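You operate a simulated robot arm through the tools that you are given. There is no shell and no other tool.

You are at the controls of a simulated robot arm. One attempt, no reset.

JOB
Bend the cable 2 times under the 2 N weight.
Fine: weight in its seat, red knob tight; reset the count before the first bend.

The check looks at the end state, three seconds after you hand in, the way a careful person would. Anything else that was tipped, shoved, dropped, spilled or broken makes it a failure.

ROBOT AND FRAMES
A 7-joint arm with a fingered hand, fixed in place. Base frame: the origin is at the foot of the arm, x ahead of it, y to its left, z up. Units: mm, rad, N and s.
With the tool pointing down near the work surface it reaches from about 160 to 780 mm from the base axis. Its first joint turns from -1.204 to 3.002 rad. Payload 3.4 kg.
The TCP is the grasp point between the finger pads, 39 mm short of the fingertips. In the tool frame z runs along the fingers and y along their closing line. Largest opening 180 mm; the body of the gripper starts 111 mm behind the TCP. The gripper is a hand of 3 fingers: y runs from the thumb to the fingers, the wrist lies at [0, 0, -262] in the tool frame, and closing takes about 1.5 s.
Orientation is that of the tool frame in the base frame, as a unit quaternion [x, y, z, w]. With the fingers straight down and closing along the base's y, the tool's x points along the base's -x, its y along +y and its z along -z.

CONTROLS
- The arm moves only by the tool jog_arm. Its argument "plan" is a list of rows, each a list of 6 numbers: the turn, a rotation vector about the tool's x, y, z in units of 6 degrees (1.0 is 6 degrees), then the shift along the tool's x, y, z in units of 30 mm (1.0 is 30 mm). In form: [[wx, wy, wz, dx, dy, dz], ...]. A call has 1 to 20 rows; each row shifts and turns the commanded pose from where the row before left it, along the tool's axes as they then stand. "gripper" is the gripper command, from -1 (fully open) to 1 (shut), values between in proportion, set as the call begins (left out, the last holds). A call with a number of a shift or a turn outside -1 to 1 is refused whole. A row lasts 0.2 s, in which the tool goes at most 50 mm and 0.15 rad; a call with a longer step from one row to the next is refused whole, and so is a gripper value outside its range. A pose out of reach is approached as far as the arm can. The call stops where the force on the tool passes 80 N (or 10 N more than at its start, if that is more) or the arm is blocked; 0.2 s more then pass. The fingers move at their own pace (about 72 mm/s each) and stop on an object; they squeeze with about 30 N. The grip force told is the motor's: it shows also when the fingers shut on nothing. Time passes only in rows, and 0.2 s behind the last, so rows that do not move let the fingers close. The reply holds the time, the measured pose of the TCP, the force on the tool along the base axes, the opening and the grip force, in the units named above and with some noise, with the torque about the TCP (base axes, N m) and any sound that the robot's microphone picked up.
- Cameras (640 x 400 px; columns grow to the right, rows downward): "scene" is fixed at [400.7, -648.8, 1536.8]; the picture's right is [1.00, 0.04, 0.00], its down [0.04, -0.99, -0.16] and it looks along [-0.01, 0.16, -0.99] (base axes); focal length 316 px, centre (320, 200). "wrist" rides on the gripper at [63, -36, -128] in the tool frame; the picture's right is [0.50, 0.87, 0.00], its down [-0.75, 0.44, -0.49] and it looks along [-0.43, 0.25, 0.87] (tool axes); focal length 226 px, centre (320, 200). There is no depth. A picture from a camera that has moved, and an enlarged one, comes with that camera's place and axes in the base frame and with its lens.
- snapshot(camera): a new picture of that camera. It takes no simulated time.
- slide_trunk(by): slides the trunk up (or, below 0, down) by that many mm; the arm rides with it, the base frame stays. It gives what a move gives, with no picture.
- move_fingers(finger1, finger2, thumb_bend): sets how far each is bent, from 0 (flat) to 1 (curled in); at 0.3 the hand is open as for a grip, at 0.7 the pads meet at the TCP. One left out holds its place. A second passes; each finger stops where it meets its share of the squeeze, and holds until it gets a number again. A gripper value or a shape takes the hand back. It gives what a move gives, with no picture; readings hold the bend of each and the force on the fingers (four entries, about 0 where the hand has none), thumb and palm.
- set_grasp(shape): the hand has 3 fingers and takes this shape, open, in about a second: jaw (thumb against the fingers, like two jaws); tri (thumb and two fingers); tip (a fingertip pinch); poke (one finger out to press); point (the index stretched); flat (the hand flat); cup (the hand cupped); fist (a fist). The gripper value then closes the fingers along that shape, each until it touches; the sizes above hold for jaw. It gives what a move gives, with no picture.
- zoom(camera, box): a new picture of the part [left, top, right, bottom] of that camera's present view, enlarged. It takes no simulated time.
- job_done(): hands the job in; it is judged then, once.

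Nothing tells you positions but the pictures and the camera data. Unless the task says otherwise, let go and move clear before handing in.

The tools are called after "Request:" as name(argument=value, ...) on one line, values as JSON. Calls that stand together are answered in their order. jog_arm: Moves the arm, as the interface text tells. Its arguments: {"type":"object","properties":{"plan":{"type":"array","items":{"type":"array","items":{"type":"number"}}},"gripper":{"type":"number"}},"required":["plan"]} The other tools are called the same way: slide_trunk (by) slides the trunk up or down; set_grasp (shape) gives the hand a shape; move_fingers (finger1, finger2, thumb_bend) moves the fingers one by one; snapshot (camera) takes a picture; zoom (camera, box) takes an enlarged picture of a part of a camera's view; job_done () hands the job in.

At the start:

```text
t: 0.0
ee_pos: [309.8, -433.9, 1113.7]
orientation: [0.0, 1.0, 0.0, -0.001]
force: [0.6, -0.5, -1.2]
torque: [0.0, 0.0, 0.0]
finger_gap: 179.9
grasp_force: 0.2
shape: jaw
bend: [0.3, 0.3, 0.3]
finger forces: [0.0, 0.0, 0.0, 0.1, 0.0, 0.1]
trunk travel left (down, up): [-250.0, 292.0]
```

scene: 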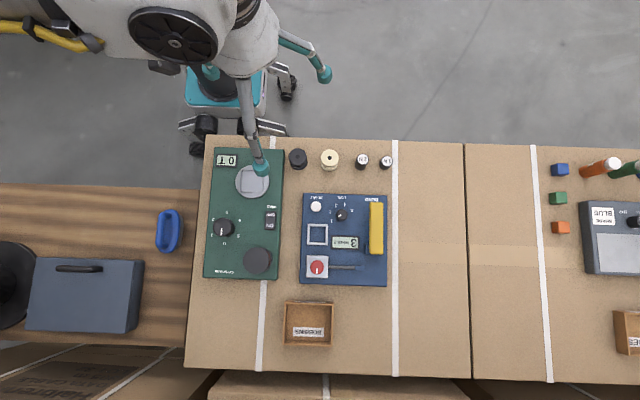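
wrist: 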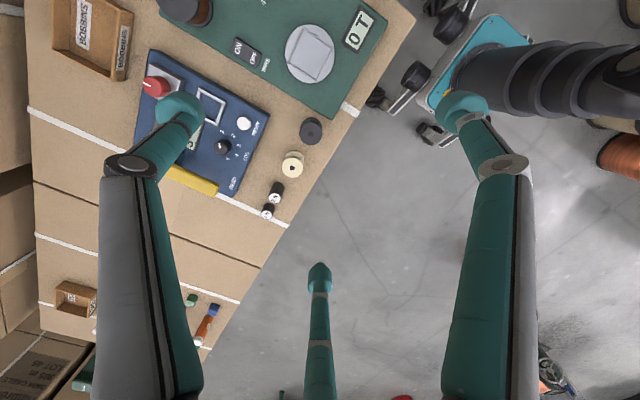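

I see a bench with a green device, a blue device (red knob, slider, yellow lever, counter display), and some weights at the far edge. I will zoom in to understand the blue device and the weights.

Request:
zoom(camera="scene", box=[290, 180, 400, 300])

Request:
zoom(camera="scene", box=[280, 140, 400, 215])

Request:
zoom(camera="scene", box=[190, 135, 290, 290])

Request:
zoom(camera="wrist", box=[120, 40, 340, 220])

```text
3.33 times, centred on (345, 240) of scene
camera zoom: at [400.7, -648.8, 1536.8], right [1.0, 0.04, 0.0], down [0.04, -0.99, -0.16], along [-0.01, 0.16, -0.99], focal length 1055 px, centre (237, 67)
```

zoom: 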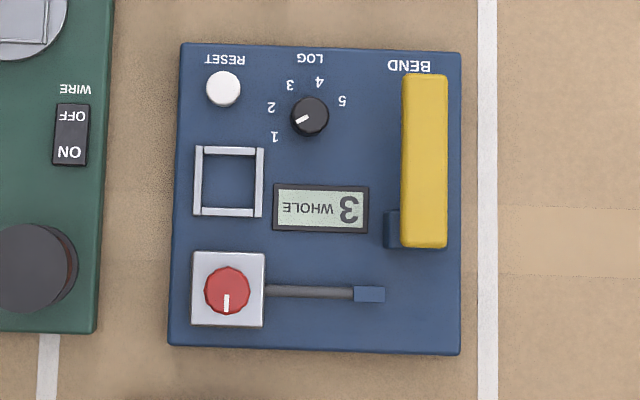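

```text
5.33 times, centred on (340, 178) of scene
camera zoom: at [400.7, -648.8, 1536.8], right [1.0, 0.04, 0.0], down [0.04, -0.99, -0.16], along [-0.01, 0.16, -0.99], focal length 1688 px, centre (213, 320)
```

zoom: 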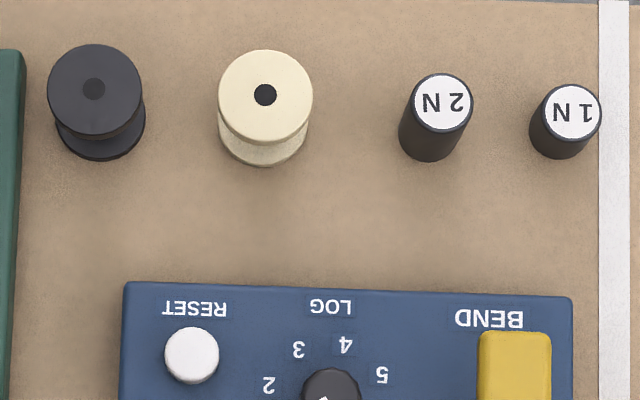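

```text
2.58 times, centred on (240, 212) of scene
camera zoom: at [400.7, -648.8, 1536.8], right [1.0, 0.04, 0.0], down [0.04, -0.99, -0.16], along [-0.01, 0.16, -0.99], focal length 817 px, centre (526, 168)
```

zoom: 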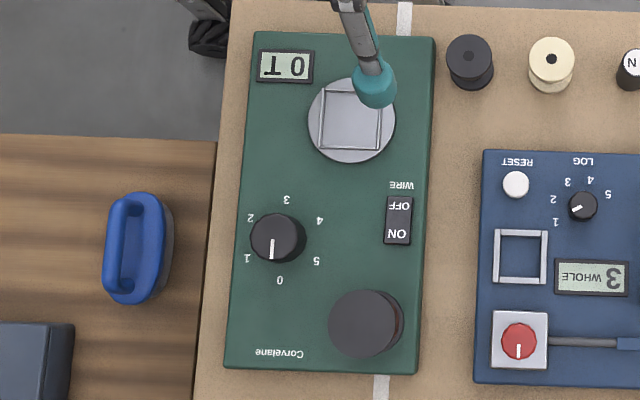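

```text
2.22 times, centred on (230, 130) of wrist
camera zoom: at [247.7, -470.8, 1239.5], right [-0.5, 0.87, 0.0], down [0.75, 0.43, 0.49], along [0.43, 0.25, -0.87], focal length 502 px, centre (520, 356)
```

zoom: 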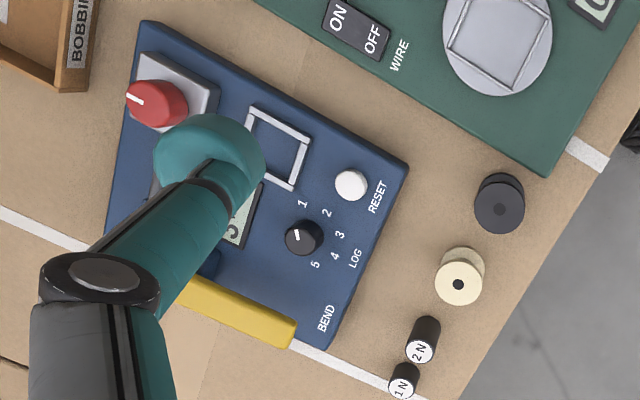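

The blue bend tester has a RESET button, a square frame, a red-knob clamp, a yellow BEND bar and a counter showing 3. The 2 N weight stands at the near edge. From triangulation I put the button top at about z≈820. I'll move the arm out over the tester for a closer wrist view.

Request:
jog_arm(plan=[[0, 0, 0, 0, -1, 0], [0, 0, 0, 0, -1, 0], [0, 0, 0, 0, -1, 0], [0, 0, 0, 0, -1, 0], [0, 0, 0, 0, -1, 0], [0, 0, 0, 0, -1, 0]])

Request:
snapshot(camera="wrist")

Request:
snapshot(camera="scene")

```text
t: 1.4
ee_pos: [312.1, -610.8, 1111.9]
orientation: [0.0, 1.0, -0.001, -0.001]
force: [-0.1, -0.5, -0.2]
torque: [0.01, 0.01, 0.01]
finger_gap: 180.0
grasp_force: 0.0
shape: jaw
bend: [0.3, 0.3, 0.3]
finger forces: [0.0, 0.0, 0.0, 0.0, 0.1, 0.1]
trunk travel left (down, up): [-250.0, 292.0]
```

```text
taken
camera wrist: at [250.3, -647.1, 1239.3], right [-0.5, 0.87, 0.0], down [0.75, 0.44, 0.49], along [0.43, 0.24, -0.87], focal length 226 px, centre (320, 200)
```

wrist: 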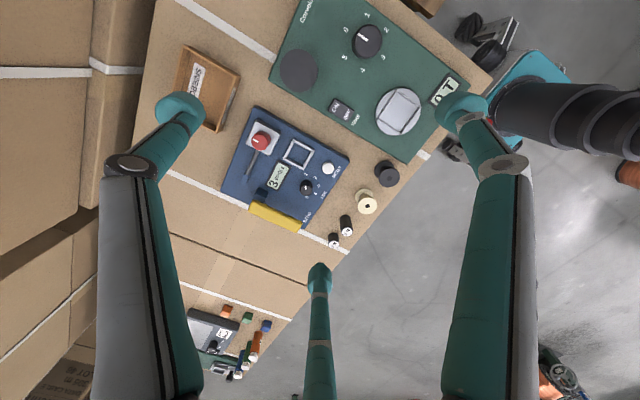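

```text
taken
```

scene: 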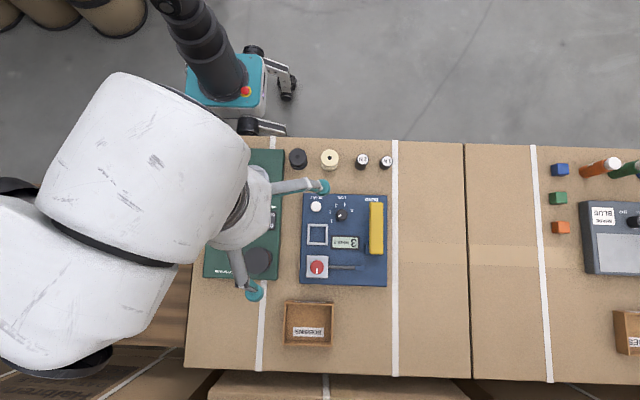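

The device is now visible from the side. Zooming in for height cues.

Request:
zoom(camera="wrist", box=[210, 95, 360, 240])

Request:
zoom(camera="wrist", box=[310, 150, 410, 260])

Request:
zoom(camera="scene", box=[295, 235, 395, 295])

```text
2.76 times, centred on (285, 168) of wrist
camera zoom: at [250.3, -647.1, 1239.3], right [-0.5, 0.87, 0.0], down [0.75, 0.44, 0.49], along [0.43, 0.24, -0.87], focal length 624 px, centre (417, 290)
```

zoom: 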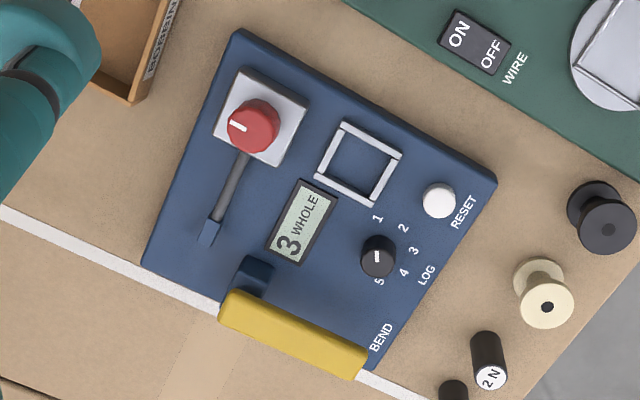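

```text
3.64 times, centred on (360, 205) of wrist
camera zoom: at [250.3, -647.1, 1239.3], right [-0.5, 0.87, 0.0], down [0.75, 0.44, 0.49], along [0.43, 0.24, -0.87], focal length 822 px, centre (174, 182)
```

zoom: 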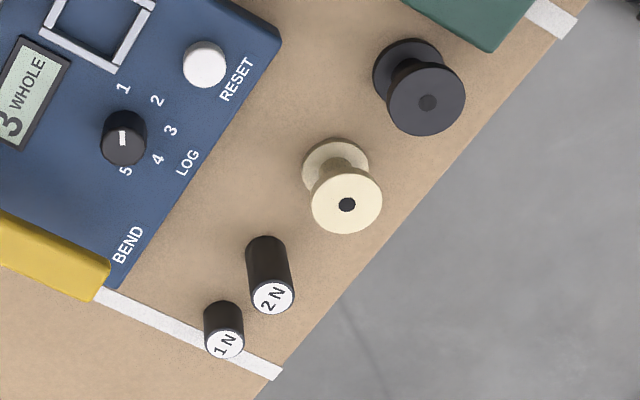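

```text
6.40 times, centred on (345, 265) of scene
camera zoom: at [400.7, -648.8, 1536.8], right [1.0, 0.04, 0.0], down [0.04, -0.99, -0.16], along [-0.01, 0.16, -0.99], focal length 2025 px, centre (160, -216)
```

zoom: 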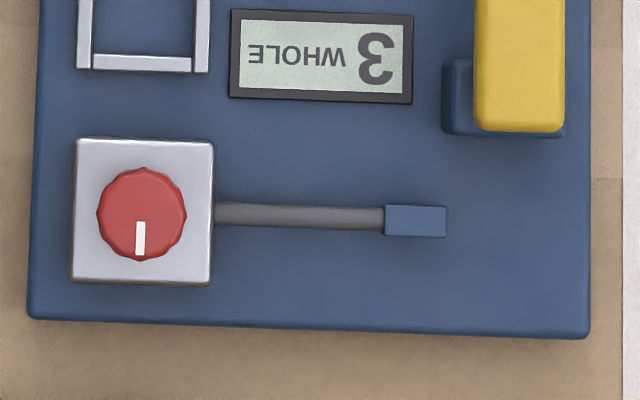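

I take the frame (seat) to be centred near (390, -613), top z≈815. The red knob is near (392, -688, 842), the BEND bar at x≈505–534, y≈-650 to -541 with its top at z≈850, and the 2 N weight at (493, -437), about 27 mm wide and z 778–828. Before approaching, I'll check what the hand shapes look like while up in free air.

Request:
set_grasp(shape="tip")

Request:
snapshot(camera="wrist")

Request:
jog_arm(plan=[[0, 0, 0, 0, 0, 0], [0, 0, 0, 0, 0, 0], [0, 0, 0, 0, 0, 0], [0, 0, 0, 0, 0, 0], [0, 0, 0, 0, 0, 0]], gripper=0.5)

Request:
snapshot(camera="wrist")

```text
t: 2.3
ee_pos: [312.3, -608.8, 1112.9]
orientation: [0.001, 1.0, -0.002, 0.0]
force: [0.0, -0.4, 0.0]
torque: [0.02, -0.01, 0.02]
finger_gap: 179.7
grasp_force: 0.1
shape: tip
bend: [0.3, 0.3, 0.3]
finger forces: [0.1, 0.0, 0.1, 0.1, 0.0, 0.1]
trunk travel left (down, up): [-250.0, 292.0]
```

```text
taken
camera wrist: at [250.2, -645.5, 1240.1], right [-0.5, 0.87, 0.0], down [0.75, 0.44, 0.49], along [0.43, 0.24, -0.87], focal length 226 px, centre (320, 200)
```

wrist: 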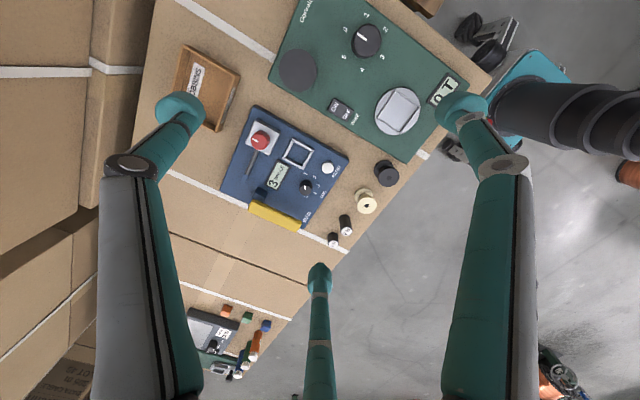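

```text
t: 3.5
ee_pos: [311.8, -609.0, 1112.0]
orientation: [-0.001, 1.0, -0.002, 0.0]
force: [-0.6, -1.0, 0.5]
torque: [0.01, -0.02, -0.01]
finger_gap: 45.6
grasp_force: 0.0
shape: tip
bend: [0.72, 0.72, 0.74]
finger forces: [0.0, 0.0, 0.0, 0.1, 0.0, 0.0]
trunk travel left (down, up): [-250.0, 292.0]
```

```text
taken
camera wrist: at [250.2, -645.8, 1240.0], right [-0.5, 0.87, 0.0], down [0.75, 0.44, 0.49], along [0.43, 0.24, -0.87], focal length 226 px, centre (320, 200)
```

wrist: 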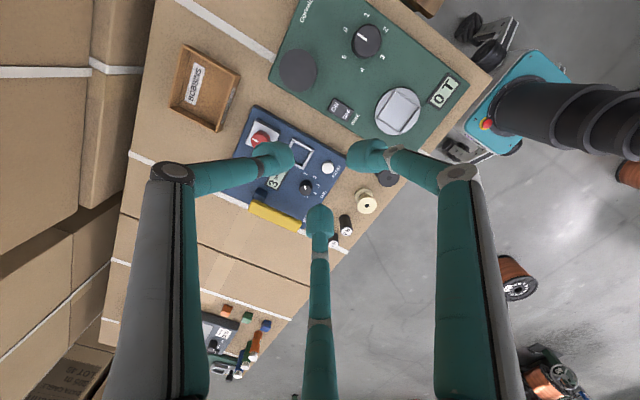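

The hand is a three-jaw one, with fingers 120° apart. I'll compare how the pads stand when closed to about the weight's diameter in the jaw shape.

Request:
set_grasp(shape="jaw")

Request:
jog_arm(plan=[[0, 0, 0, 0, 0, 0], [0, 0, 0, 0, 0, 0], [0, 0, 0, 0, 0, 0], [0, 0, 0, 0, 0, 0], [0, 0, 0, 0, 0, 0]], gripper=0.68)

Request:
zoom(camera="wrist", box=[140, 80, 500, 305])

Request:
snapshot(camera="scene")

```text
t: 4.4
ee_pos: [312.9, -609.0, 1113.7]
orientation: [0.0, 1.0, -0.002, 0.0]
force: [0.4, -0.6, 0.6]
torque: [-0.02, -0.01, -0.01]
finger_gap: 179.9
grasp_force: 0.1
shape: jaw
bend: [0.3, 0.3, 0.3]
finger forces: [0.0, 0.0, 0.1, 0.0, 0.0, 0.0]
trunk travel left (down, up): [-250.0, 292.0]
```

```text
t: 5.6
ee_pos: [312.3, -608.7, 1113.6]
orientation: [0.0, 1.0, -0.002, -0.001]
force: [1.1, 0.4, 0.2]
torque: [0.02, -0.03, -0.01]
finger_gap: 29.4
grasp_force: 0.0
shape: jaw
bend: [0.72, 0.72, 0.74]
finger forces: [0.0, 0.0, 0.0, 0.0, 0.0, 0.0]
trunk travel left (down, up): [-250.0, 292.0]
```

```text
1.78 times, centred on (320, 192) of wrist
camera zoom: at [250.2, -645.8, 1240.1], right [-0.5, 0.87, 0.0], down [0.75, 0.44, 0.49], along [0.43, 0.24, -0.87], focal length 402 px, centre (320, 213)
```

zoom: 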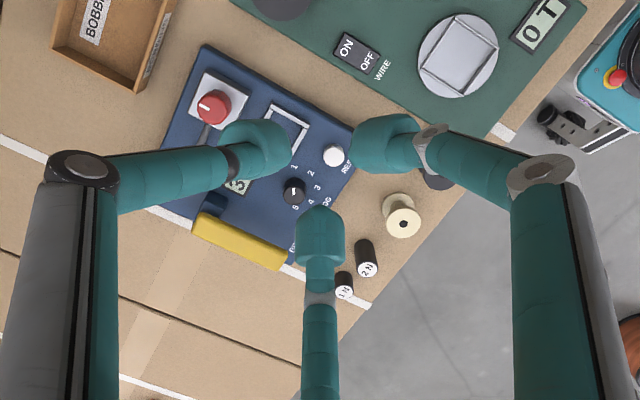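

```text
taken
```

scene: 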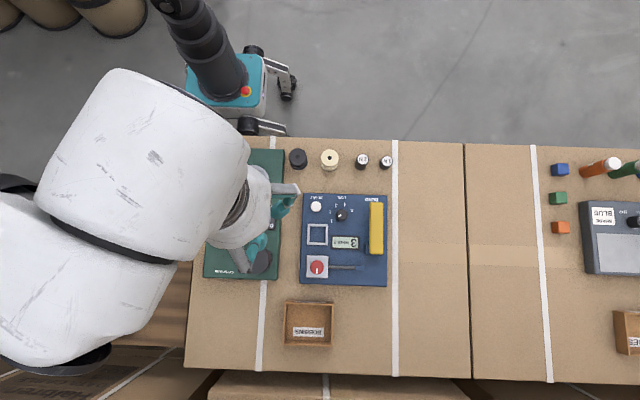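

Jaw closing is symmetric about the TCP axis. I'll move above the 2 N weight and turn the hand 30° so no finger points at the 1 N weight, with a moderate opening, then look.

Request:
jog_arm(plan=[[0, 0, 0, -0.862, 0.819, 0.776], [0, 0, 0, -0.862, 0.819, 0.776], [0, 0, 0, -0.862, 0.819, 0.776], [0, 0, 0, -0.862, 0.819, 0.776], [0, 0, 0, -0.862, 0.819, 0.776], [0, 0, 0, -0.862, 0.819, 0.776], [0, 0, 0, -0.862, 0.819, 0.776], [0, 0, -1, 0, 0, 0], [0, 0, -1, 0, 0, 0], [0, 0, -1, 0, 0, 0], [0, 0, -1, 0, 0, 0], [0, 0, -1, 0, 0, 0], [0, 0, 0, 0, 0, 0]], gripper=0.4)

Request:
snapshot(camera="wrist")

Request:
snapshot(camera="scene")

```text
t: 8.4
ee_pos: [491.2, -436.3, 950.6]
orientation: [-0.259, 0.966, 0.0, -0.001]
force: [0.0, -0.1, -0.3]
torque: [-0.02, -0.02, 0.04]
finger_gap: 53.5
grasp_force: 0.1
shape: jaw
bend: [0.72, 0.72, 0.74]
finger forces: [0.0, 0.0, 0.1, 0.0, 0.1, 0.0]
trunk travel left (down, up): [-250.0, 292.0]
```

```text
taken
camera wrist: at [455.6, -500.5, 1078.9], right [-0.87, 0.5, 0.0], down [0.43, 0.76, 0.49], along [0.24, 0.42, -0.87], focal length 226 px, centre (320, 200)
```

wrist: 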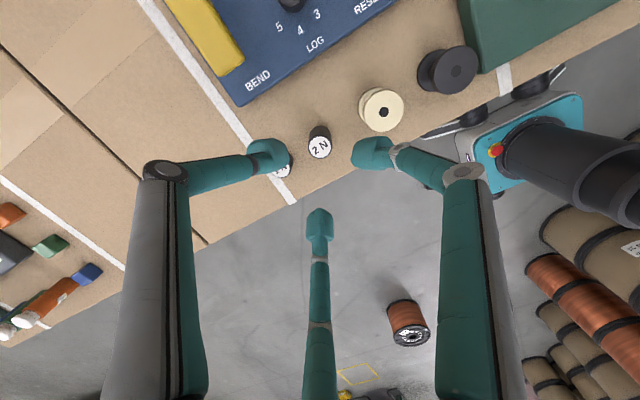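

```text
taken
```

scene: 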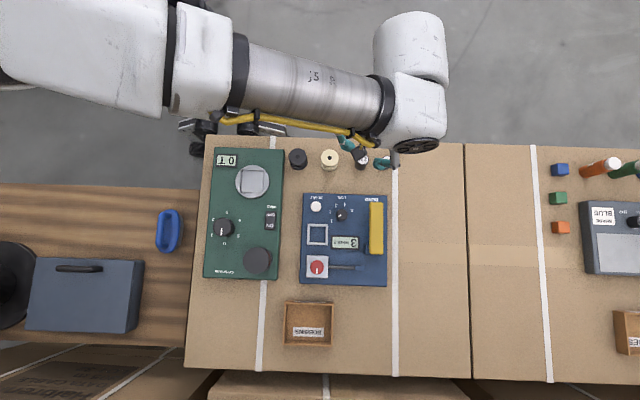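

The 2 N cap sits right on the tool axis. I'll descend to just above the cap and check the clearance to its neighbours.

Request:
jog_arm(plan=[[0, 0, 0, 0, 0, 0.6], [0, 0, 0, 0, 0, 0.6], [0, 0, 0, 0, 0, 0.6], [0, 0, 0, 0, 0, 0.6], [0, 0, 0, 0, 0, 0]])

Request:
snapshot(camera="wrist")

Request:
zoom(camera="scene", box=[300, 130, 420, 205])

```text
t: 9.6
ee_pos: [491.3, -437.9, 880.1]
orientation: [-0.259, 0.966, -0.002, 0.0]
force: [0.5, 0.5, -1.0]
torque: [0.0, -0.02, 0.0]
finger_gap: 53.6
grasp_force: 0.1
shape: jaw
bend: [0.72, 0.72, 0.74]
finger forces: [0.0, 0.0, 0.0, 0.0, 0.0, 0.0]
trunk travel left (down, up): [-250.0, 292.0]
```

```text
taken
camera wrist: at [455.8, -501.3, 1007.6], right [-0.87, 0.5, 0.0], down [0.44, 0.76, 0.49], along [0.25, 0.42, -0.87], focal length 226 px, centre (320, 200)
```

wrist: 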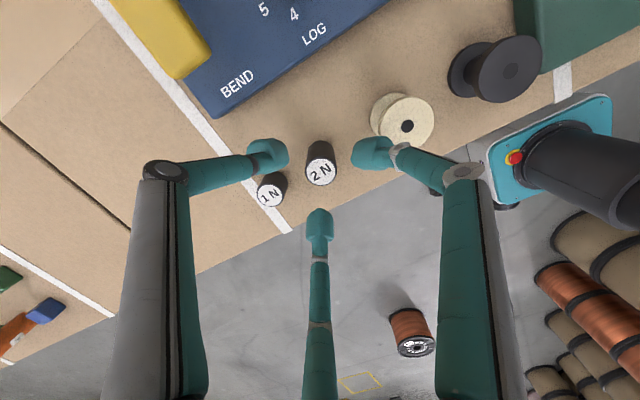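

```text
5.33 times, centred on (360, 168) of scene
camera zoom: at [400.7, -648.8, 1536.8], right [1.0, 0.04, 0.0], down [0.04, -0.99, -0.16], along [-0.01, 0.16, -0.99], focal length 1688 px, centre (107, 373)
```

zoom: 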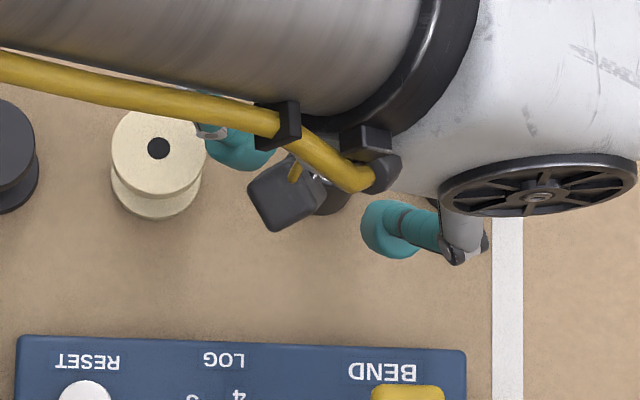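

The cap is still on axis at z≈828. The finger toward the cream bobbin is a bit close, so I'll narrow the opening to about 40 mm before the last descent.

Request:
jog_arm(plan=[[0, 0, 0, 0, 0, 0], [0, 0, 0, 0, 0, 0], [0, 0, 0, 0, 0, 0.3], [0, 0, 0, 0, 0, 0.3], [0, 0, 0, 0, 0, 0]], gripper=0.556)

Request:
zoom(camera="wrist", box=[220, 80, 460, 230])

```text
t: 10.8
ee_pos: [492.9, -437.5, 863.2]
orientation: [-0.259, 0.966, -0.002, 0.0]
force: [-0.4, -0.2, 0.1]
torque: [-0.02, -0.01, -0.02]
finger_gap: 40.0
grasp_force: 0.1
shape: jaw
bend: [0.72, 0.72, 0.74]
finger forces: [0.1, 0.0, 0.0, 0.1, 0.2, 0.1]
trunk travel left (down, up): [-250.0, 292.0]
```

```text
2.67 times, centred on (340, 155) of wrist
camera zoom: at [456.2, -501.2, 989.3], right [-0.87, 0.5, 0.0], down [0.44, 0.76, 0.49], along [0.25, 0.42, -0.87], focal length 603 px, centre (267, 320)
```

zoom: 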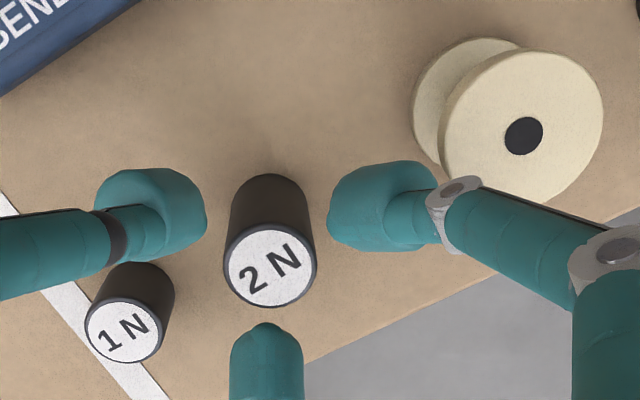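

Everything is clear and centred. I'll descend the last 25 mm to leave the fingertips about 20 mm above the weight's foot, then close.

Request:
jog_arm(plan=[[0, 0, 0, 0, 0, 0.3], [0, 0, 0, 0, 0, 0.3], [0, 0, 0, 0, 0, 0.25], [0, 0, 0, 0, 0, 0]])

Request:
zoom(camera="wrist", box=[220, 80, 460, 230])

```text
t: 11.8
ee_pos: [491.1, -437.5, 835.7]
orientation: [-0.259, 0.966, -0.003, -0.001]
force: [0.1, 0.1, 0.3]
torque: [0.01, 0.02, 0.0]
finger_gap: 40.6
grasp_force: 0.1
shape: jaw
bend: [0.72, 0.72, 0.74]
finger forces: [0.0, 0.0, 0.1, 0.1, 0.1, 0.0]
trunk travel left (down, up): [-250.0, 292.0]
```

```text
2.67 times, centred on (340, 155) of wrist
camera zoom: at [455.8, -500.4, 963.7], right [-0.87, 0.5, 0.0], down [0.44, 0.76, 0.49], along [0.25, 0.42, -0.87], focal length 603 px, centre (267, 320)
```

zoom: 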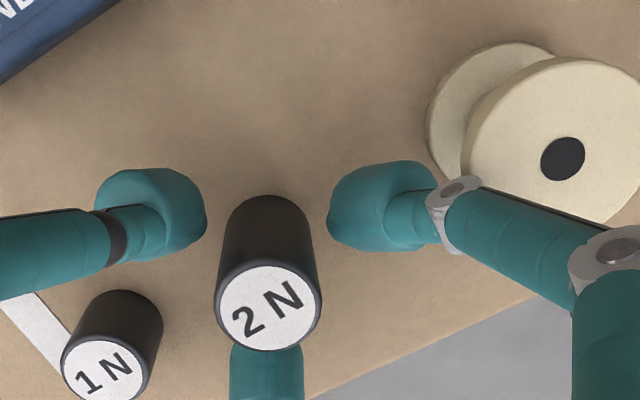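

Now closing on the weight.

Request:
jog_arm(plan=[[0, 0, 0, 0, 0, 0], [0, 0, 0, 0, 0, 0], [0, 0, 0, 0, 0, 0], [0, 0, 0, 0, 0, 0], [0, 0, 0, 0, 0, 0]], gripper=1)

Request:
zoom(camera="wrist", box=[220, 80, 460, 230])

```text
t: 13.0
ee_pos: [491.5, -437.2, 836.5]
orientation: [-0.259, 0.966, -0.001, -0.001]
force: [-0.6, 0.1, -0.9]
torque: [-0.02, -0.01, 0.04]
finger_gap: 21.7
grasp_force: 30.1
shape: jaw
bend: [0.71, 0.71, 0.73]
finger forces: [26.9, 27.0, 0.0, 0.0, 27.4, 0.0]
trunk travel left (down, up): [-250.0, 292.0]
```

```text
2.67 times, centred on (340, 155) of wrist
camera zoom: at [455.9, -500.5, 963.4], right [-0.87, 0.5, 0.0], down [0.44, 0.76, 0.49], along [0.25, 0.42, -0.87], focal length 603 px, centre (267, 320)
```

zoom: 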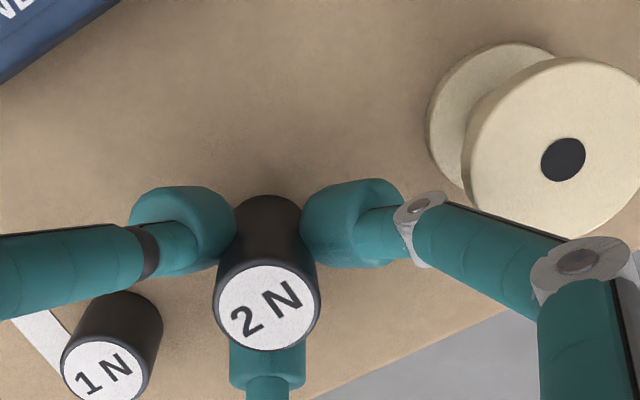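

The weight is gripped, with about 27 N at each finger. I'll lift it straight up 90 mm and check.

Request:
jog_arm(plan=[[0, 0, 0, 0, 0, -0.3], [0, 0, 0, 0, 0, -0.6], [0, 0, 0, 0, 0, -0.7], [0, 0, 0, 0, 0, -0.7], [0, 0, 0, 0, 0, -0.7], [0, 0, 0, 0, 0, 0]])

Request:
snapshot(camera="wrist")

```text
t: 14.4
ee_pos: [492.4, -437.3, 926.7]
orientation: [-0.259, 0.966, -0.001, -0.002]
force: [-0.2, 0.0, -2.4]
torque: [0.04, 0.01, 0.0]
finger_gap: 22.0
grasp_force: 30.1
shape: jaw
bend: [0.71, 0.71, 0.73]
finger forces: [26.9, 26.9, 0.0, 0.1, 27.4, 0.1]
trunk travel left (down, up): [-250.0, 292.0]
```

```text
taken
camera wrist: at [456.6, -499.9, 1053.1], right [-0.87, 0.5, 0.0], down [0.44, 0.76, 0.49], along [0.24, 0.42, -0.87], focal length 226 px, centre (320, 200)
```

wrist: 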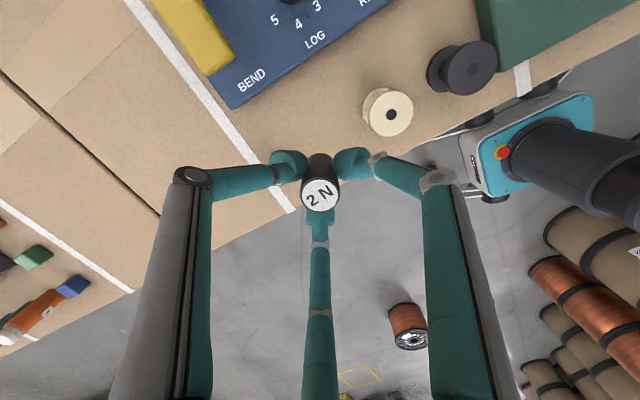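

The weight is held (force -2.4 N). Carrying it high over the tester to the square seat.

Request:
jog_arm(plan=[[0, 0, 0, 0.4, -0.235, 0], [0, 0, 0, 0.728, -0.428, 0], [0, 0, 0, 0.728, -0.428, 0], [0, 0, 0, 0.728, -0.428, 0], [0, 0, 0, 0.728, -0.428, 0], [0, 0, 0, 0.728, -0.428, 0], [0, 0, 0, 0.728, -0.428, 0], [0, 0, 0, 0.728, -0.428, 0], [0, 0, 0, 0.35, -0.2, 0], [0, 0, 0, 0, 0, 0]])

Request:
snapshot(camera="wrist")

Request:
snapshot(camera="scene")

```text
t: 16.6
ee_pos: [390.6, -614.0, 925.3]
orientation: [-0.259, 0.966, -0.001, -0.001]
force: [0.1, 0.4, -2.3]
torque: [0.0, 0.0, -0.02]
finger_gap: 21.8
grasp_force: 30.2
shape: jaw
bend: [0.71, 0.71, 0.73]
finger forces: [26.9, 27.0, 0.0, 0.0, 27.6, 0.0]
trunk travel left (down, up): [-250.0, 292.0]
```

```text
taken
camera wrist: at [354.4, -677.6, 1052.8], right [-0.87, 0.5, 0.0], down [0.44, 0.76, 0.49], along [0.24, 0.42, -0.87], focal length 226 px, centre (320, 200)
```

wrist: 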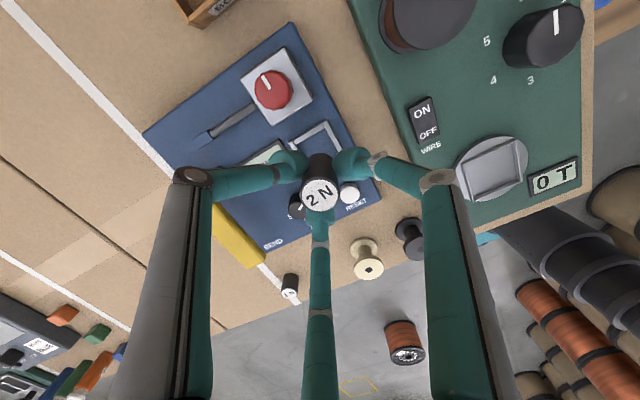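

```text
taken
```

scene: 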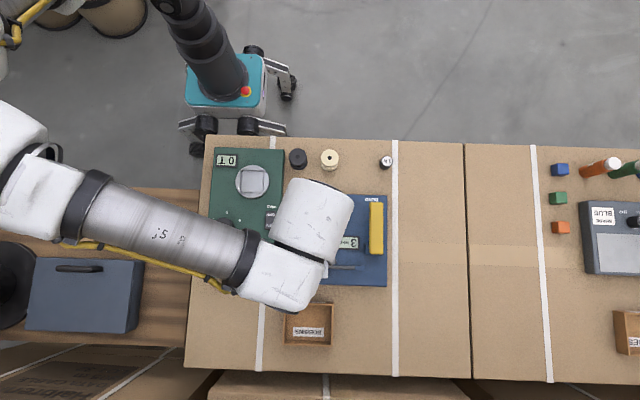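

Request:
zoom(camera="wrist", box=[230, 60, 400, 230])

```text
2.35 times, centred on (315, 145) of wrist
camera zoom: at [354.4, -677.6, 1052.8], right [-0.87, 0.5, 0.0], down [0.44, 0.76, 0.49], along [0.24, 0.42, -0.87], focal length 532 px, centre (332, 329)
```

zoom: 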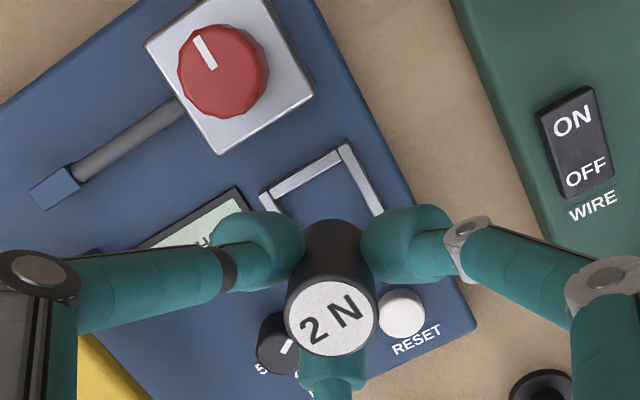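

The weight is above the seat. I estimate the frame centre at (392.5, -613.5), so I'll nudge +2 mm in x and lower to just above the frame top for a check.

Request:
jog_arm(plan=[[0, 0, 0, -0.066, -0.019, 0.3], [0, 0, 0, 0, 0, 0.4], [0, 0, 0, 0, 0, 0.4], [0, 0, 0, 0, 0, 0.3], [0, 0, 0, 0, 0, 0]])

Request:
zoom(camera="wrist", box=[230, 60, 400, 230])

Request:
zoom(camera="scene", box=[290, 190, 400, 295])

```text
t: 17.8
ee_pos: [390.4, -612.9, 883.9]
orientation: [-0.259, 0.966, -0.002, -0.001]
force: [0.3, 0.3, -1.0]
torque: [-0.03, 0.01, 0.01]
finger_gap: 21.6
grasp_force: 29.7
shape: jaw
bend: [0.71, 0.71, 0.73]
finger forces: [26.9, 27.0, 0.1, 0.1, 27.5, 0.0]
trunk travel left (down, up): [-250.0, 292.0]
```

```text
2.35 times, centred on (315, 145) of wrist
camera zoom: at [355.0, -676.2, 1011.1], right [-0.87, 0.5, 0.0], down [0.44, 0.76, 0.49], along [0.25, 0.42, -0.87], focal length 532 px, centre (332, 329)
```

zoom: 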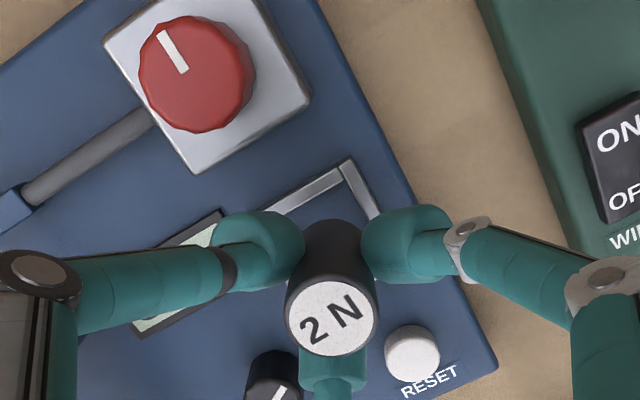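

```text
3.81 times, centred on (345, 242) of scene
camera zoom: at [400.7, -648.8, 1536.8], right [1.0, 0.04, 0.0], down [0.04, -0.99, -0.16], along [-0.01, 0.16, -0.99], focal length 1206 px, centre (225, 38)
```

zoom: 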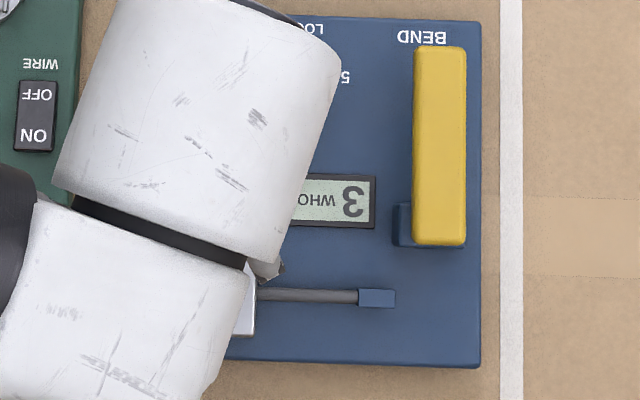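

The frame corner estimate is consistent and the weight is within 1–2 mm of centre. I'll descend in small steps, watching the force.

Request:
jog_arm(plan=[[0, 0, 0, -0.033, -0.01, 0.2], [0, 0, 0, 0, 0, 0.2], [0, 0, 0, 0, 0, 0.2], [0, 0, 0, 0, 0, 0]])

Request:
zoom(camera="wrist", box=[230, 60, 400, 230])

```text
t: 18.8
ee_pos: [393.0, -614.6, 868.0]
orientation: [-0.258, 0.966, -0.001, -0.001]
force: [0.6, 0.0, -2.3]
torque: [-0.01, -0.01, -0.03]
finger_gap: 21.8
grasp_force: 29.9
shape: jaw
bend: [0.71, 0.71, 0.73]
finger forces: [26.9, 27.0, 0.0, 0.1, 27.6, 0.0]
trunk travel left (down, up): [-250.0, 292.0]
```

```text
2.35 times, centred on (315, 145) of wrist
camera zoom: at [356.6, -677.8, 994.8], right [-0.87, 0.5, 0.0], down [0.44, 0.76, 0.49], along [0.25, 0.42, -0.87], focal length 532 px, centre (332, 329)
```

zoom: 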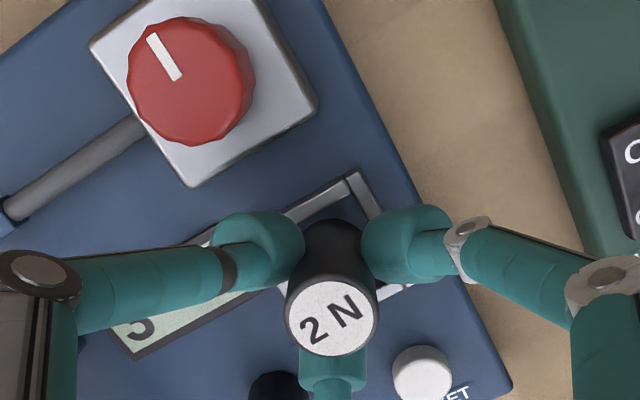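

The weight foot is entering the frame with about 4 mm clearance on the visible sides. Continuing down gently.

Request:
jog_arm(plan=[[0, 0, 0, 0, 0, 0.1], [0, 0, 0, 0, 0, 0.1], [0, 0, 0, 0, 0, 0]])

Request:
jog_arm(plan=[[0, 0, 0, 0, 0, 0.05], [0, 0, 0, 0, 0, 0]])

```text
t: 19.6
ee_pos: [394.3, -614.0, 861.1]
orientation: [-0.259, 0.966, -0.002, 0.0]
force: [-0.1, 0.1, -1.6]
torque: [0.01, -0.01, 0.0]
finger_gap: 21.7
grasp_force: 29.0
shape: jaw
bend: [0.71, 0.71, 0.73]
finger forces: [27.0, 27.0, 0.0, 0.0, 27.4, 0.0]
trunk travel left (down, up): [-250.0, 292.0]
```

```text
t: 20.2
ee_pos: [393.1, -612.5, 860.6]
orientation: [-0.259, 0.966, -0.001, 0.0]
force: [-0.1, 0.1, 5.5]
torque: [0.0, 0.01, 0.0]
finger_gap: 21.8
grasp_force: 30.3
shape: jaw
bend: [0.71, 0.71, 0.73]
finger forces: [27.8, 27.4, 0.1, 0.0, 27.8, 0.0]
trunk travel left (down, up): [-250.0, 292.0]
```

Contact is felt at about z=860, near the expected seat-floor height. I'll check the picture before letting go.

Request:
zoom(camera="wrist", box=[230, 60, 400, 230])

```text
2.35 times, centred on (315, 145) of wrist
camera zoom: at [357.2, -676.7, 987.7], right [-0.87, 0.5, 0.0], down [0.44, 0.76, 0.49], along [0.25, 0.42, -0.87], focal length 532 px, centre (332, 329)
```

zoom: 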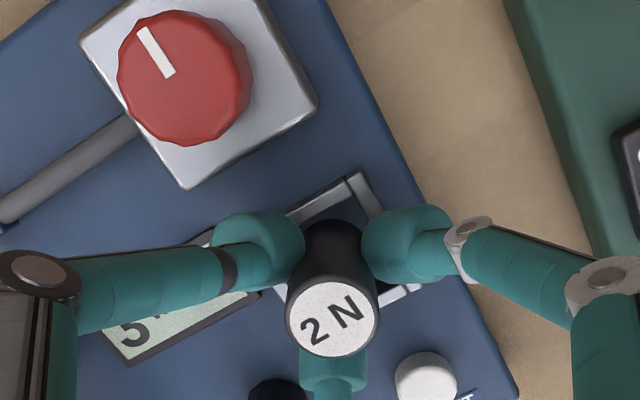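

It sits within the frame. Releasing with a small opening, then lifting straight up.

Request:
jog_arm(plan=[[0, 0, 0, 0, 0, 0], [0, 0, 0, 0, 0, 0], [0, 0, 0, 0, 0, 0]], gripper=0.5)

Request:
zoom(camera="wrist", box=[230, 60, 400, 230])

```text
t: 21.0
ee_pos: [392.7, -614.6, 860.3]
orientation: [-0.258, 0.966, -0.001, 0.0]
force: [0.5, -0.1, -0.6]
torque: [0.04, -0.01, 0.0]
finger_gap: 44.7
grasp_force: 0.1
shape: jaw
bend: [0.72, 0.72, 0.74]
finger forces: [0.0, 0.0, 0.1, 0.0, 0.0, 0.1]
trunk travel left (down, up): [-250.0, 292.0]
```

```text
2.35 times, centred on (315, 145) of wrist
camera zoom: at [357.4, -677.0, 986.5], right [-0.87, 0.5, 0.0], down [0.44, 0.76, 0.49], along [0.25, 0.42, -0.87], focal length 532 px, centre (332, 329)
```

zoom: 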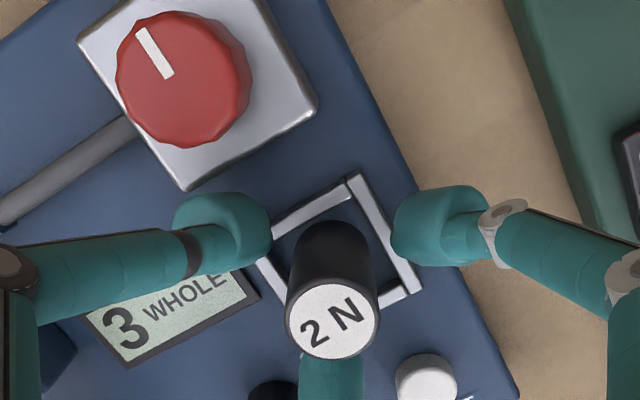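

The weight stands centred in the frame. I'll lift clear vertically and then look at the whole tester.

Request:
jog_arm(plan=[[0, 0, 0, 0, 0, -0.3], [0, 0, 0, 0, 0, -0.7], [0, 0, 0, 0, 0, -0.7], [0, 0, 0, 0, 0, -0.7], [0, 0, 0, 0, 0, -0.6], [0, 0, 0, 0, 0, 0]])

Request:
snapshot(camera="wrist")

Request:
zoom(camera="wrist", box=[210, 50, 380, 220])

```text
t: 22.4
ee_pos: [394.6, -611.4, 949.1]
orientation: [-0.259, 0.966, -0.001, -0.001]
force: [0.2, -0.2, -0.5]
torque: [0.01, 0.04, 0.02]
finger_gap: 44.7
grasp_force: 0.1
shape: jaw
bend: [0.72, 0.72, 0.74]
finger forces: [0.1, 0.0, 0.0, 0.1, 0.1, 0.1]
trunk travel left (down, up): [-250.0, 292.0]
```

```text
taken
camera wrist: at [358.3, -675.0, 1075.9], right [-0.87, 0.5, 0.0], down [0.44, 0.76, 0.49], along [0.25, 0.42, -0.87], focal length 226 px, centre (320, 200)
```

wrist: 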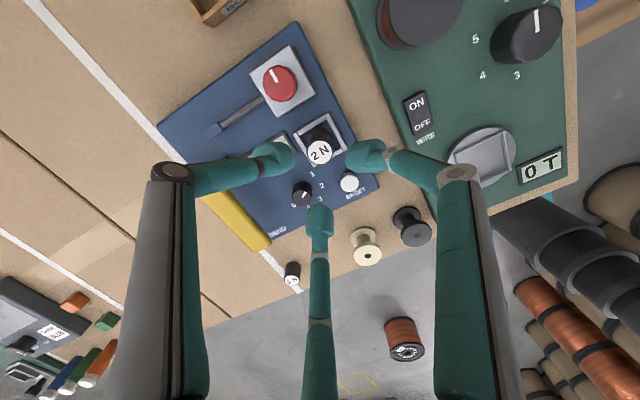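

```text
2.35 times, centred on (295, 135) of wrist
camera zoom: at [358.3, -675.0, 1075.9], right [-0.87, 0.5, 0.0], down [0.44, 0.76, 0.49], along [0.25, 0.42, -0.87], focal length 532 px, centre (379, 353)
```

zoom: 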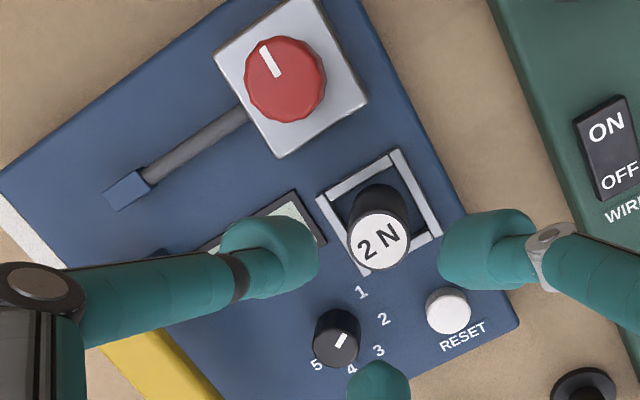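

The weight is properly in the seat. Next is the red knob: I'll move above it at height and check alignment.

Request:
jog_arm(plan=[[0, 0, 0, 0.289, -0.526, 0], [0, 0, 0, 0.289, -0.526, 0], [0, 0, 0, 0.289, -0.526, 0], [0, 0, 0, 0.289, -0.526, 0], [0, 0, 0, 0, 0, 0], [0, 0, 0, 0, 0, 0]], gripper=0.4)

Request:
snapshot(camera="wrist")

Request:
zoom(camera="wrist", box=[230, 70, 410, 220])

```text
t: 23.8
ee_pos: [392.2, -686.6, 949.6]
orientation: [-0.259, 0.966, -0.001, 0.0]
force: [0.0, 0.9, -0.4]
torque: [0.01, -0.04, 0.04]
finger_gap: 53.5
grasp_force: 0.1
shape: jaw
bend: [0.72, 0.72, 0.74]
finger forces: [0.1, 0.0, 0.0, 0.1, 0.0, 0.0]
trunk travel left (down, up): [-250.0, 292.0]
```

```text
taken
camera wrist: at [356.9, -749.7, 1077.4], right [-0.87, 0.5, 0.0], down [0.44, 0.76, 0.49], along [0.25, 0.42, -0.87], focal length 226 px, centre (320, 200)
```

wrist: 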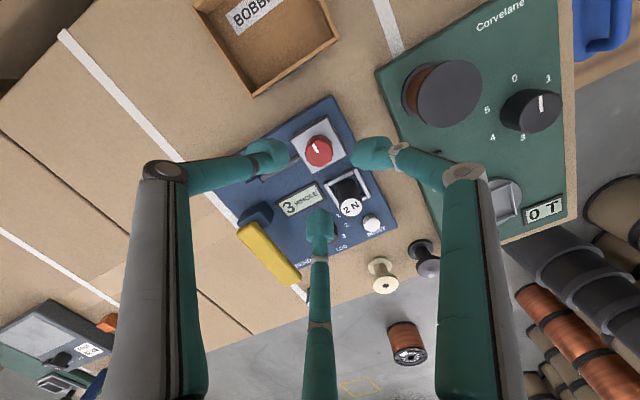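

```text
2.67 times, centred on (320, 145) of wrist
camera zoom: at [356.9, -749.7, 1077.4], right [-0.87, 0.5, 0.0], down [0.44, 0.76, 0.49], along [0.25, 0.42, -0.87], focal length 603 px, centre (320, 347)
```

zoom: 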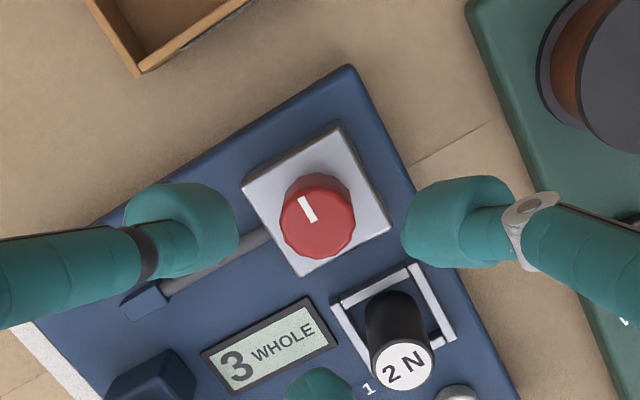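

Request:
zoom(camera="wrist", box=[290, 110, 360, 180])

```text
5.71 times, centred on (325, 145) of wrist
camera zoom: at [356.9, -749.7, 1077.4], right [-0.87, 0.5, 0.0], down [0.44, 0.76, 0.49], along [0.25, 0.42, -0.87], focal length 1292 px, centre (291, 514)
```

zoom: 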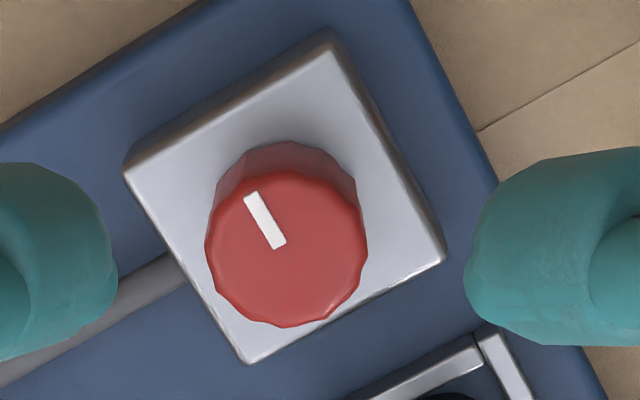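

The knob centre works out at (396, -684.5), with its top at z≈842 and the block top at z≈820. I'll correct by about 3 mm and descend part-way.

Request:
jog_arm(plan=[[0, 0, 0, -0.128, 0.022, 0.3], [0, 0, 0, 0, 0, 0.4], [0, 0, 0, 0, 0, 0.4], [0, 0, 0, 0, 0, 0.4], [0, 0, 0, 0, 0, 0.2], [0, 0, 0, 0, 0, 0]])

Request:
zoom(camera="wrist", box=[240, 90, 400, 240])

```text
t: 25.2
ee_pos: [398.3, -681.9, 898.6]
orientation: [-0.258, 0.966, -0.001, 0.0]
force: [0.1, -0.1, 0.9]
torque: [0.02, -0.03, -0.01]
finger_gap: 53.6
grasp_force: 0.1
shape: jaw
bend: [0.72, 0.72, 0.74]
finger forces: [0.1, 0.1, 0.1, 0.0, 0.1, 0.0]
trunk travel left (down, up): [-250.0, 292.0]
```

```text
2.67 times, centred on (320, 165) of wrist
camera zoom: at [361.8, -746.5, 1026.0], right [-0.87, 0.5, 0.0], down [0.44, 0.76, 0.49], along [0.25, 0.42, -0.87], focal length 603 px, centre (320, 293)
```

zoom: 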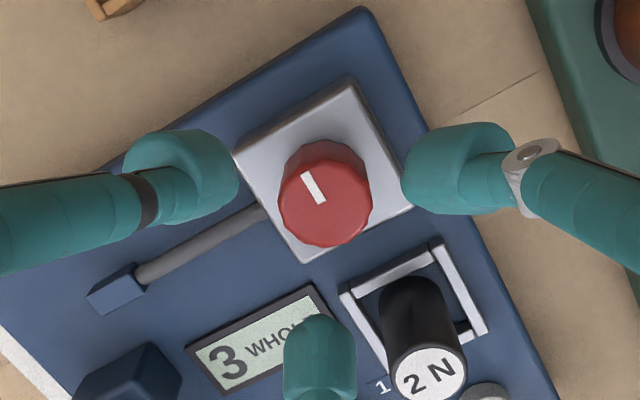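

Request:
zoom(camera="wrist", box=[290, 110, 360, 190])

```text
5.00 times, centred on (325, 150) of wrist
camera zoom: at [361.8, -746.5, 1026.0], right [-0.87, 0.5, 0.0], down [0.44, 0.76, 0.49], along [0.25, 0.42, -0.87], focal length 1130 px, centre (295, 450)
```

zoom: 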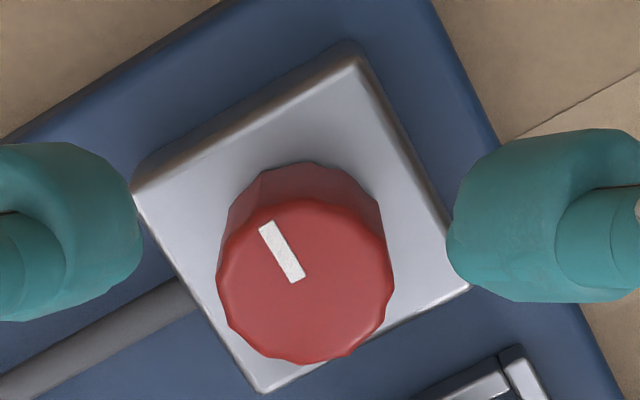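

A small centring correction (-2 mm in x), then the rest of the way down to grip height.

Request:
jog_arm(plan=[[0, 0, 0, 0.058, 0.033, 0.2], [0, 0, 0, 0, 0, 0.3], [0, 0, 0, 0, 0, 0.3], [0, 0, 0, 0, 0, 0.28], [0, 0, 0, 0, 0, 0]])

Request:
zoom(camera="wrist", box=[240, 90, 400, 240])

```text
t: 26.4
ee_pos: [397.9, -681.6, 868.2]
orientation: [-0.258, 0.966, -0.003, 0.0]
force: [-0.1, -0.5, -0.1]
torque: [0.03, -0.01, 0.0]
finger_gap: 53.4
grasp_force: 0.1
shape: jaw
bend: [0.72, 0.72, 0.74]
finger forces: [0.1, 0.0, 0.0, 0.0, 0.1, 0.1]
trunk travel left (down, up): [-250.0, 292.0]
```

```text
2.67 times, centred on (320, 165) of wrist
camera zoom: at [361.0, -745.5, 994.3], right [-0.87, 0.5, 0.0], down [0.44, 0.76, 0.49], along [0.25, 0.42, -0.87], focal length 603 px, centre (320, 293)
```

zoom: 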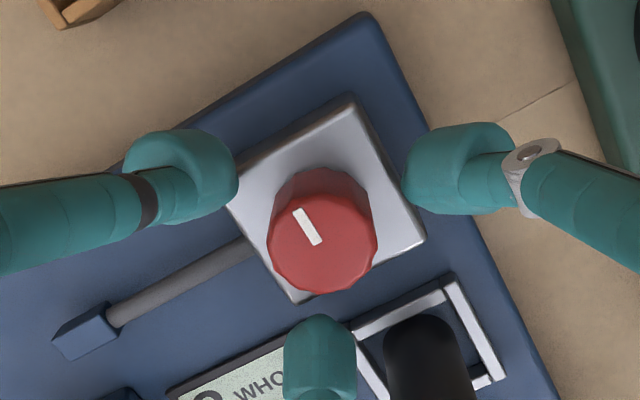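

Centred on the knob. Lowering 3 mm more and closing on it.

Request:
jog_arm(plan=[[0, 0, 0, 0, 0, 0.1], [0, 0, 0, 0, 0, 0]])

Request:
jog_arm(plan=[[0, 0, 0, 0, 0, 0], [0, 0, 0, 0, 0, 0], [0, 0, 0, 0, 0, 0], [0, 0, 0, 0, 0, 0], [0, 0, 0, 0, 0, 0]], gripper=1)

Request:
zoom(camera="wrist", box=[240, 90, 400, 240])

```text
t: 27.0
ee_pos: [398.0, -681.4, 863.0]
orientation: [-0.259, 0.966, -0.003, -0.001]
force: [0.6, -1.0, -0.3]
torque: [-0.01, -0.03, 0.03]
finger_gap: 53.7
grasp_force: 0.0
shape: jaw
bend: [0.72, 0.72, 0.74]
finger forces: [0.0, 0.0, 0.0, 0.0, 0.5, 0.0]
trunk travel left (down, up): [-250.0, 292.0]
```

```text
t: 28.2
ee_pos: [394.8, -682.1, 863.1]
orientation: [-0.258, 0.966, 0.0, -0.001]
force: [-11.1, -2.4, 2.2]
torque: [-0.16, 0.43, -0.33]
finger_gap: 44.0
grasp_force: 30.0
shape: jaw
bend: [0.72, 0.72, 0.75]
finger forces: [27.2, 24.7, 0.0, 0.0, 29.7, 0.0]
trunk travel left (down, up): [-250.0, 292.0]
```

```text
2.67 times, centred on (320, 165) of wrist
camera zoom: at [358.3, -746.0, 990.3], right [-0.87, 0.5, 0.0], down [0.44, 0.76, 0.49], along [0.24, 0.42, -0.87], focal length 603 px, centre (320, 293)
```

zoom: 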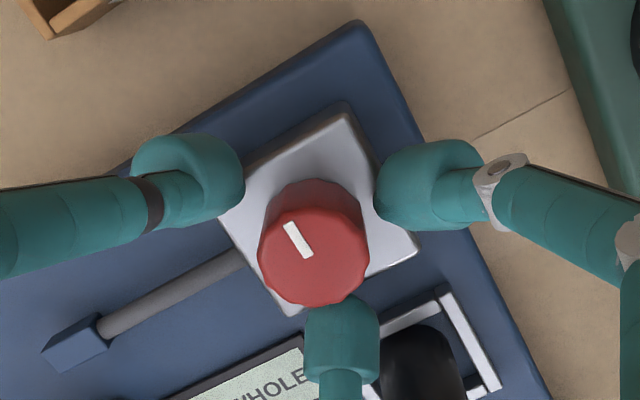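

The fingers stopped at a 44 mm gap, wider than the knob, so they are pressing on the block's sides rather than the knob. I'll open and raise a bit.

Request:
jog_arm(plan=[[0, 0, 0, 0, 0, 0], [0, 0, 0, 0, 0, 0], [0, 0, 0, 0, 0, 0]], gripper=0.4)

Request:
zoom(camera="wrist", box=[240, 90, 400, 240])

```text
t: 29.0
ee_pos: [396.5, -681.0, 862.7]
orientation: [-0.259, 0.966, -0.001, 0.001]
force: [1.1, -0.4, 1.2]
torque: [-0.02, -0.02, 0.01]
finger_gap: 53.8
grasp_force: 0.0
shape: jaw
bend: [0.72, 0.72, 0.74]
finger forces: [0.0, 0.0, 0.0, 0.0, 0.3, 0.0]
trunk travel left (down, up): [-250.0, 292.0]
```

```text
2.67 times, centred on (320, 165) of wrist
camera zoom: at [360.7, -744.9, 990.5], right [-0.87, 0.5, 0.0], down [0.43, 0.76, 0.49], along [0.25, 0.42, -0.87], focal length 603 px, centre (320, 293)
```

zoom: 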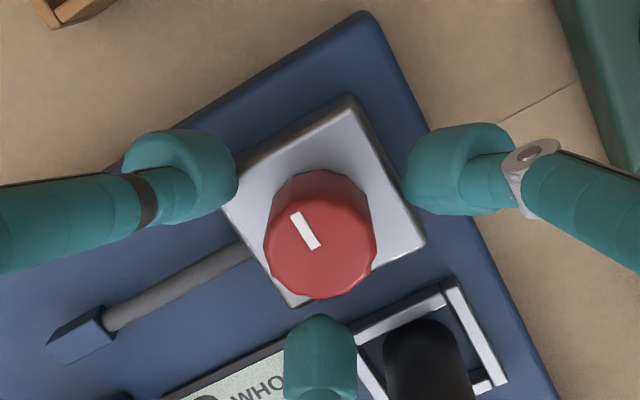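

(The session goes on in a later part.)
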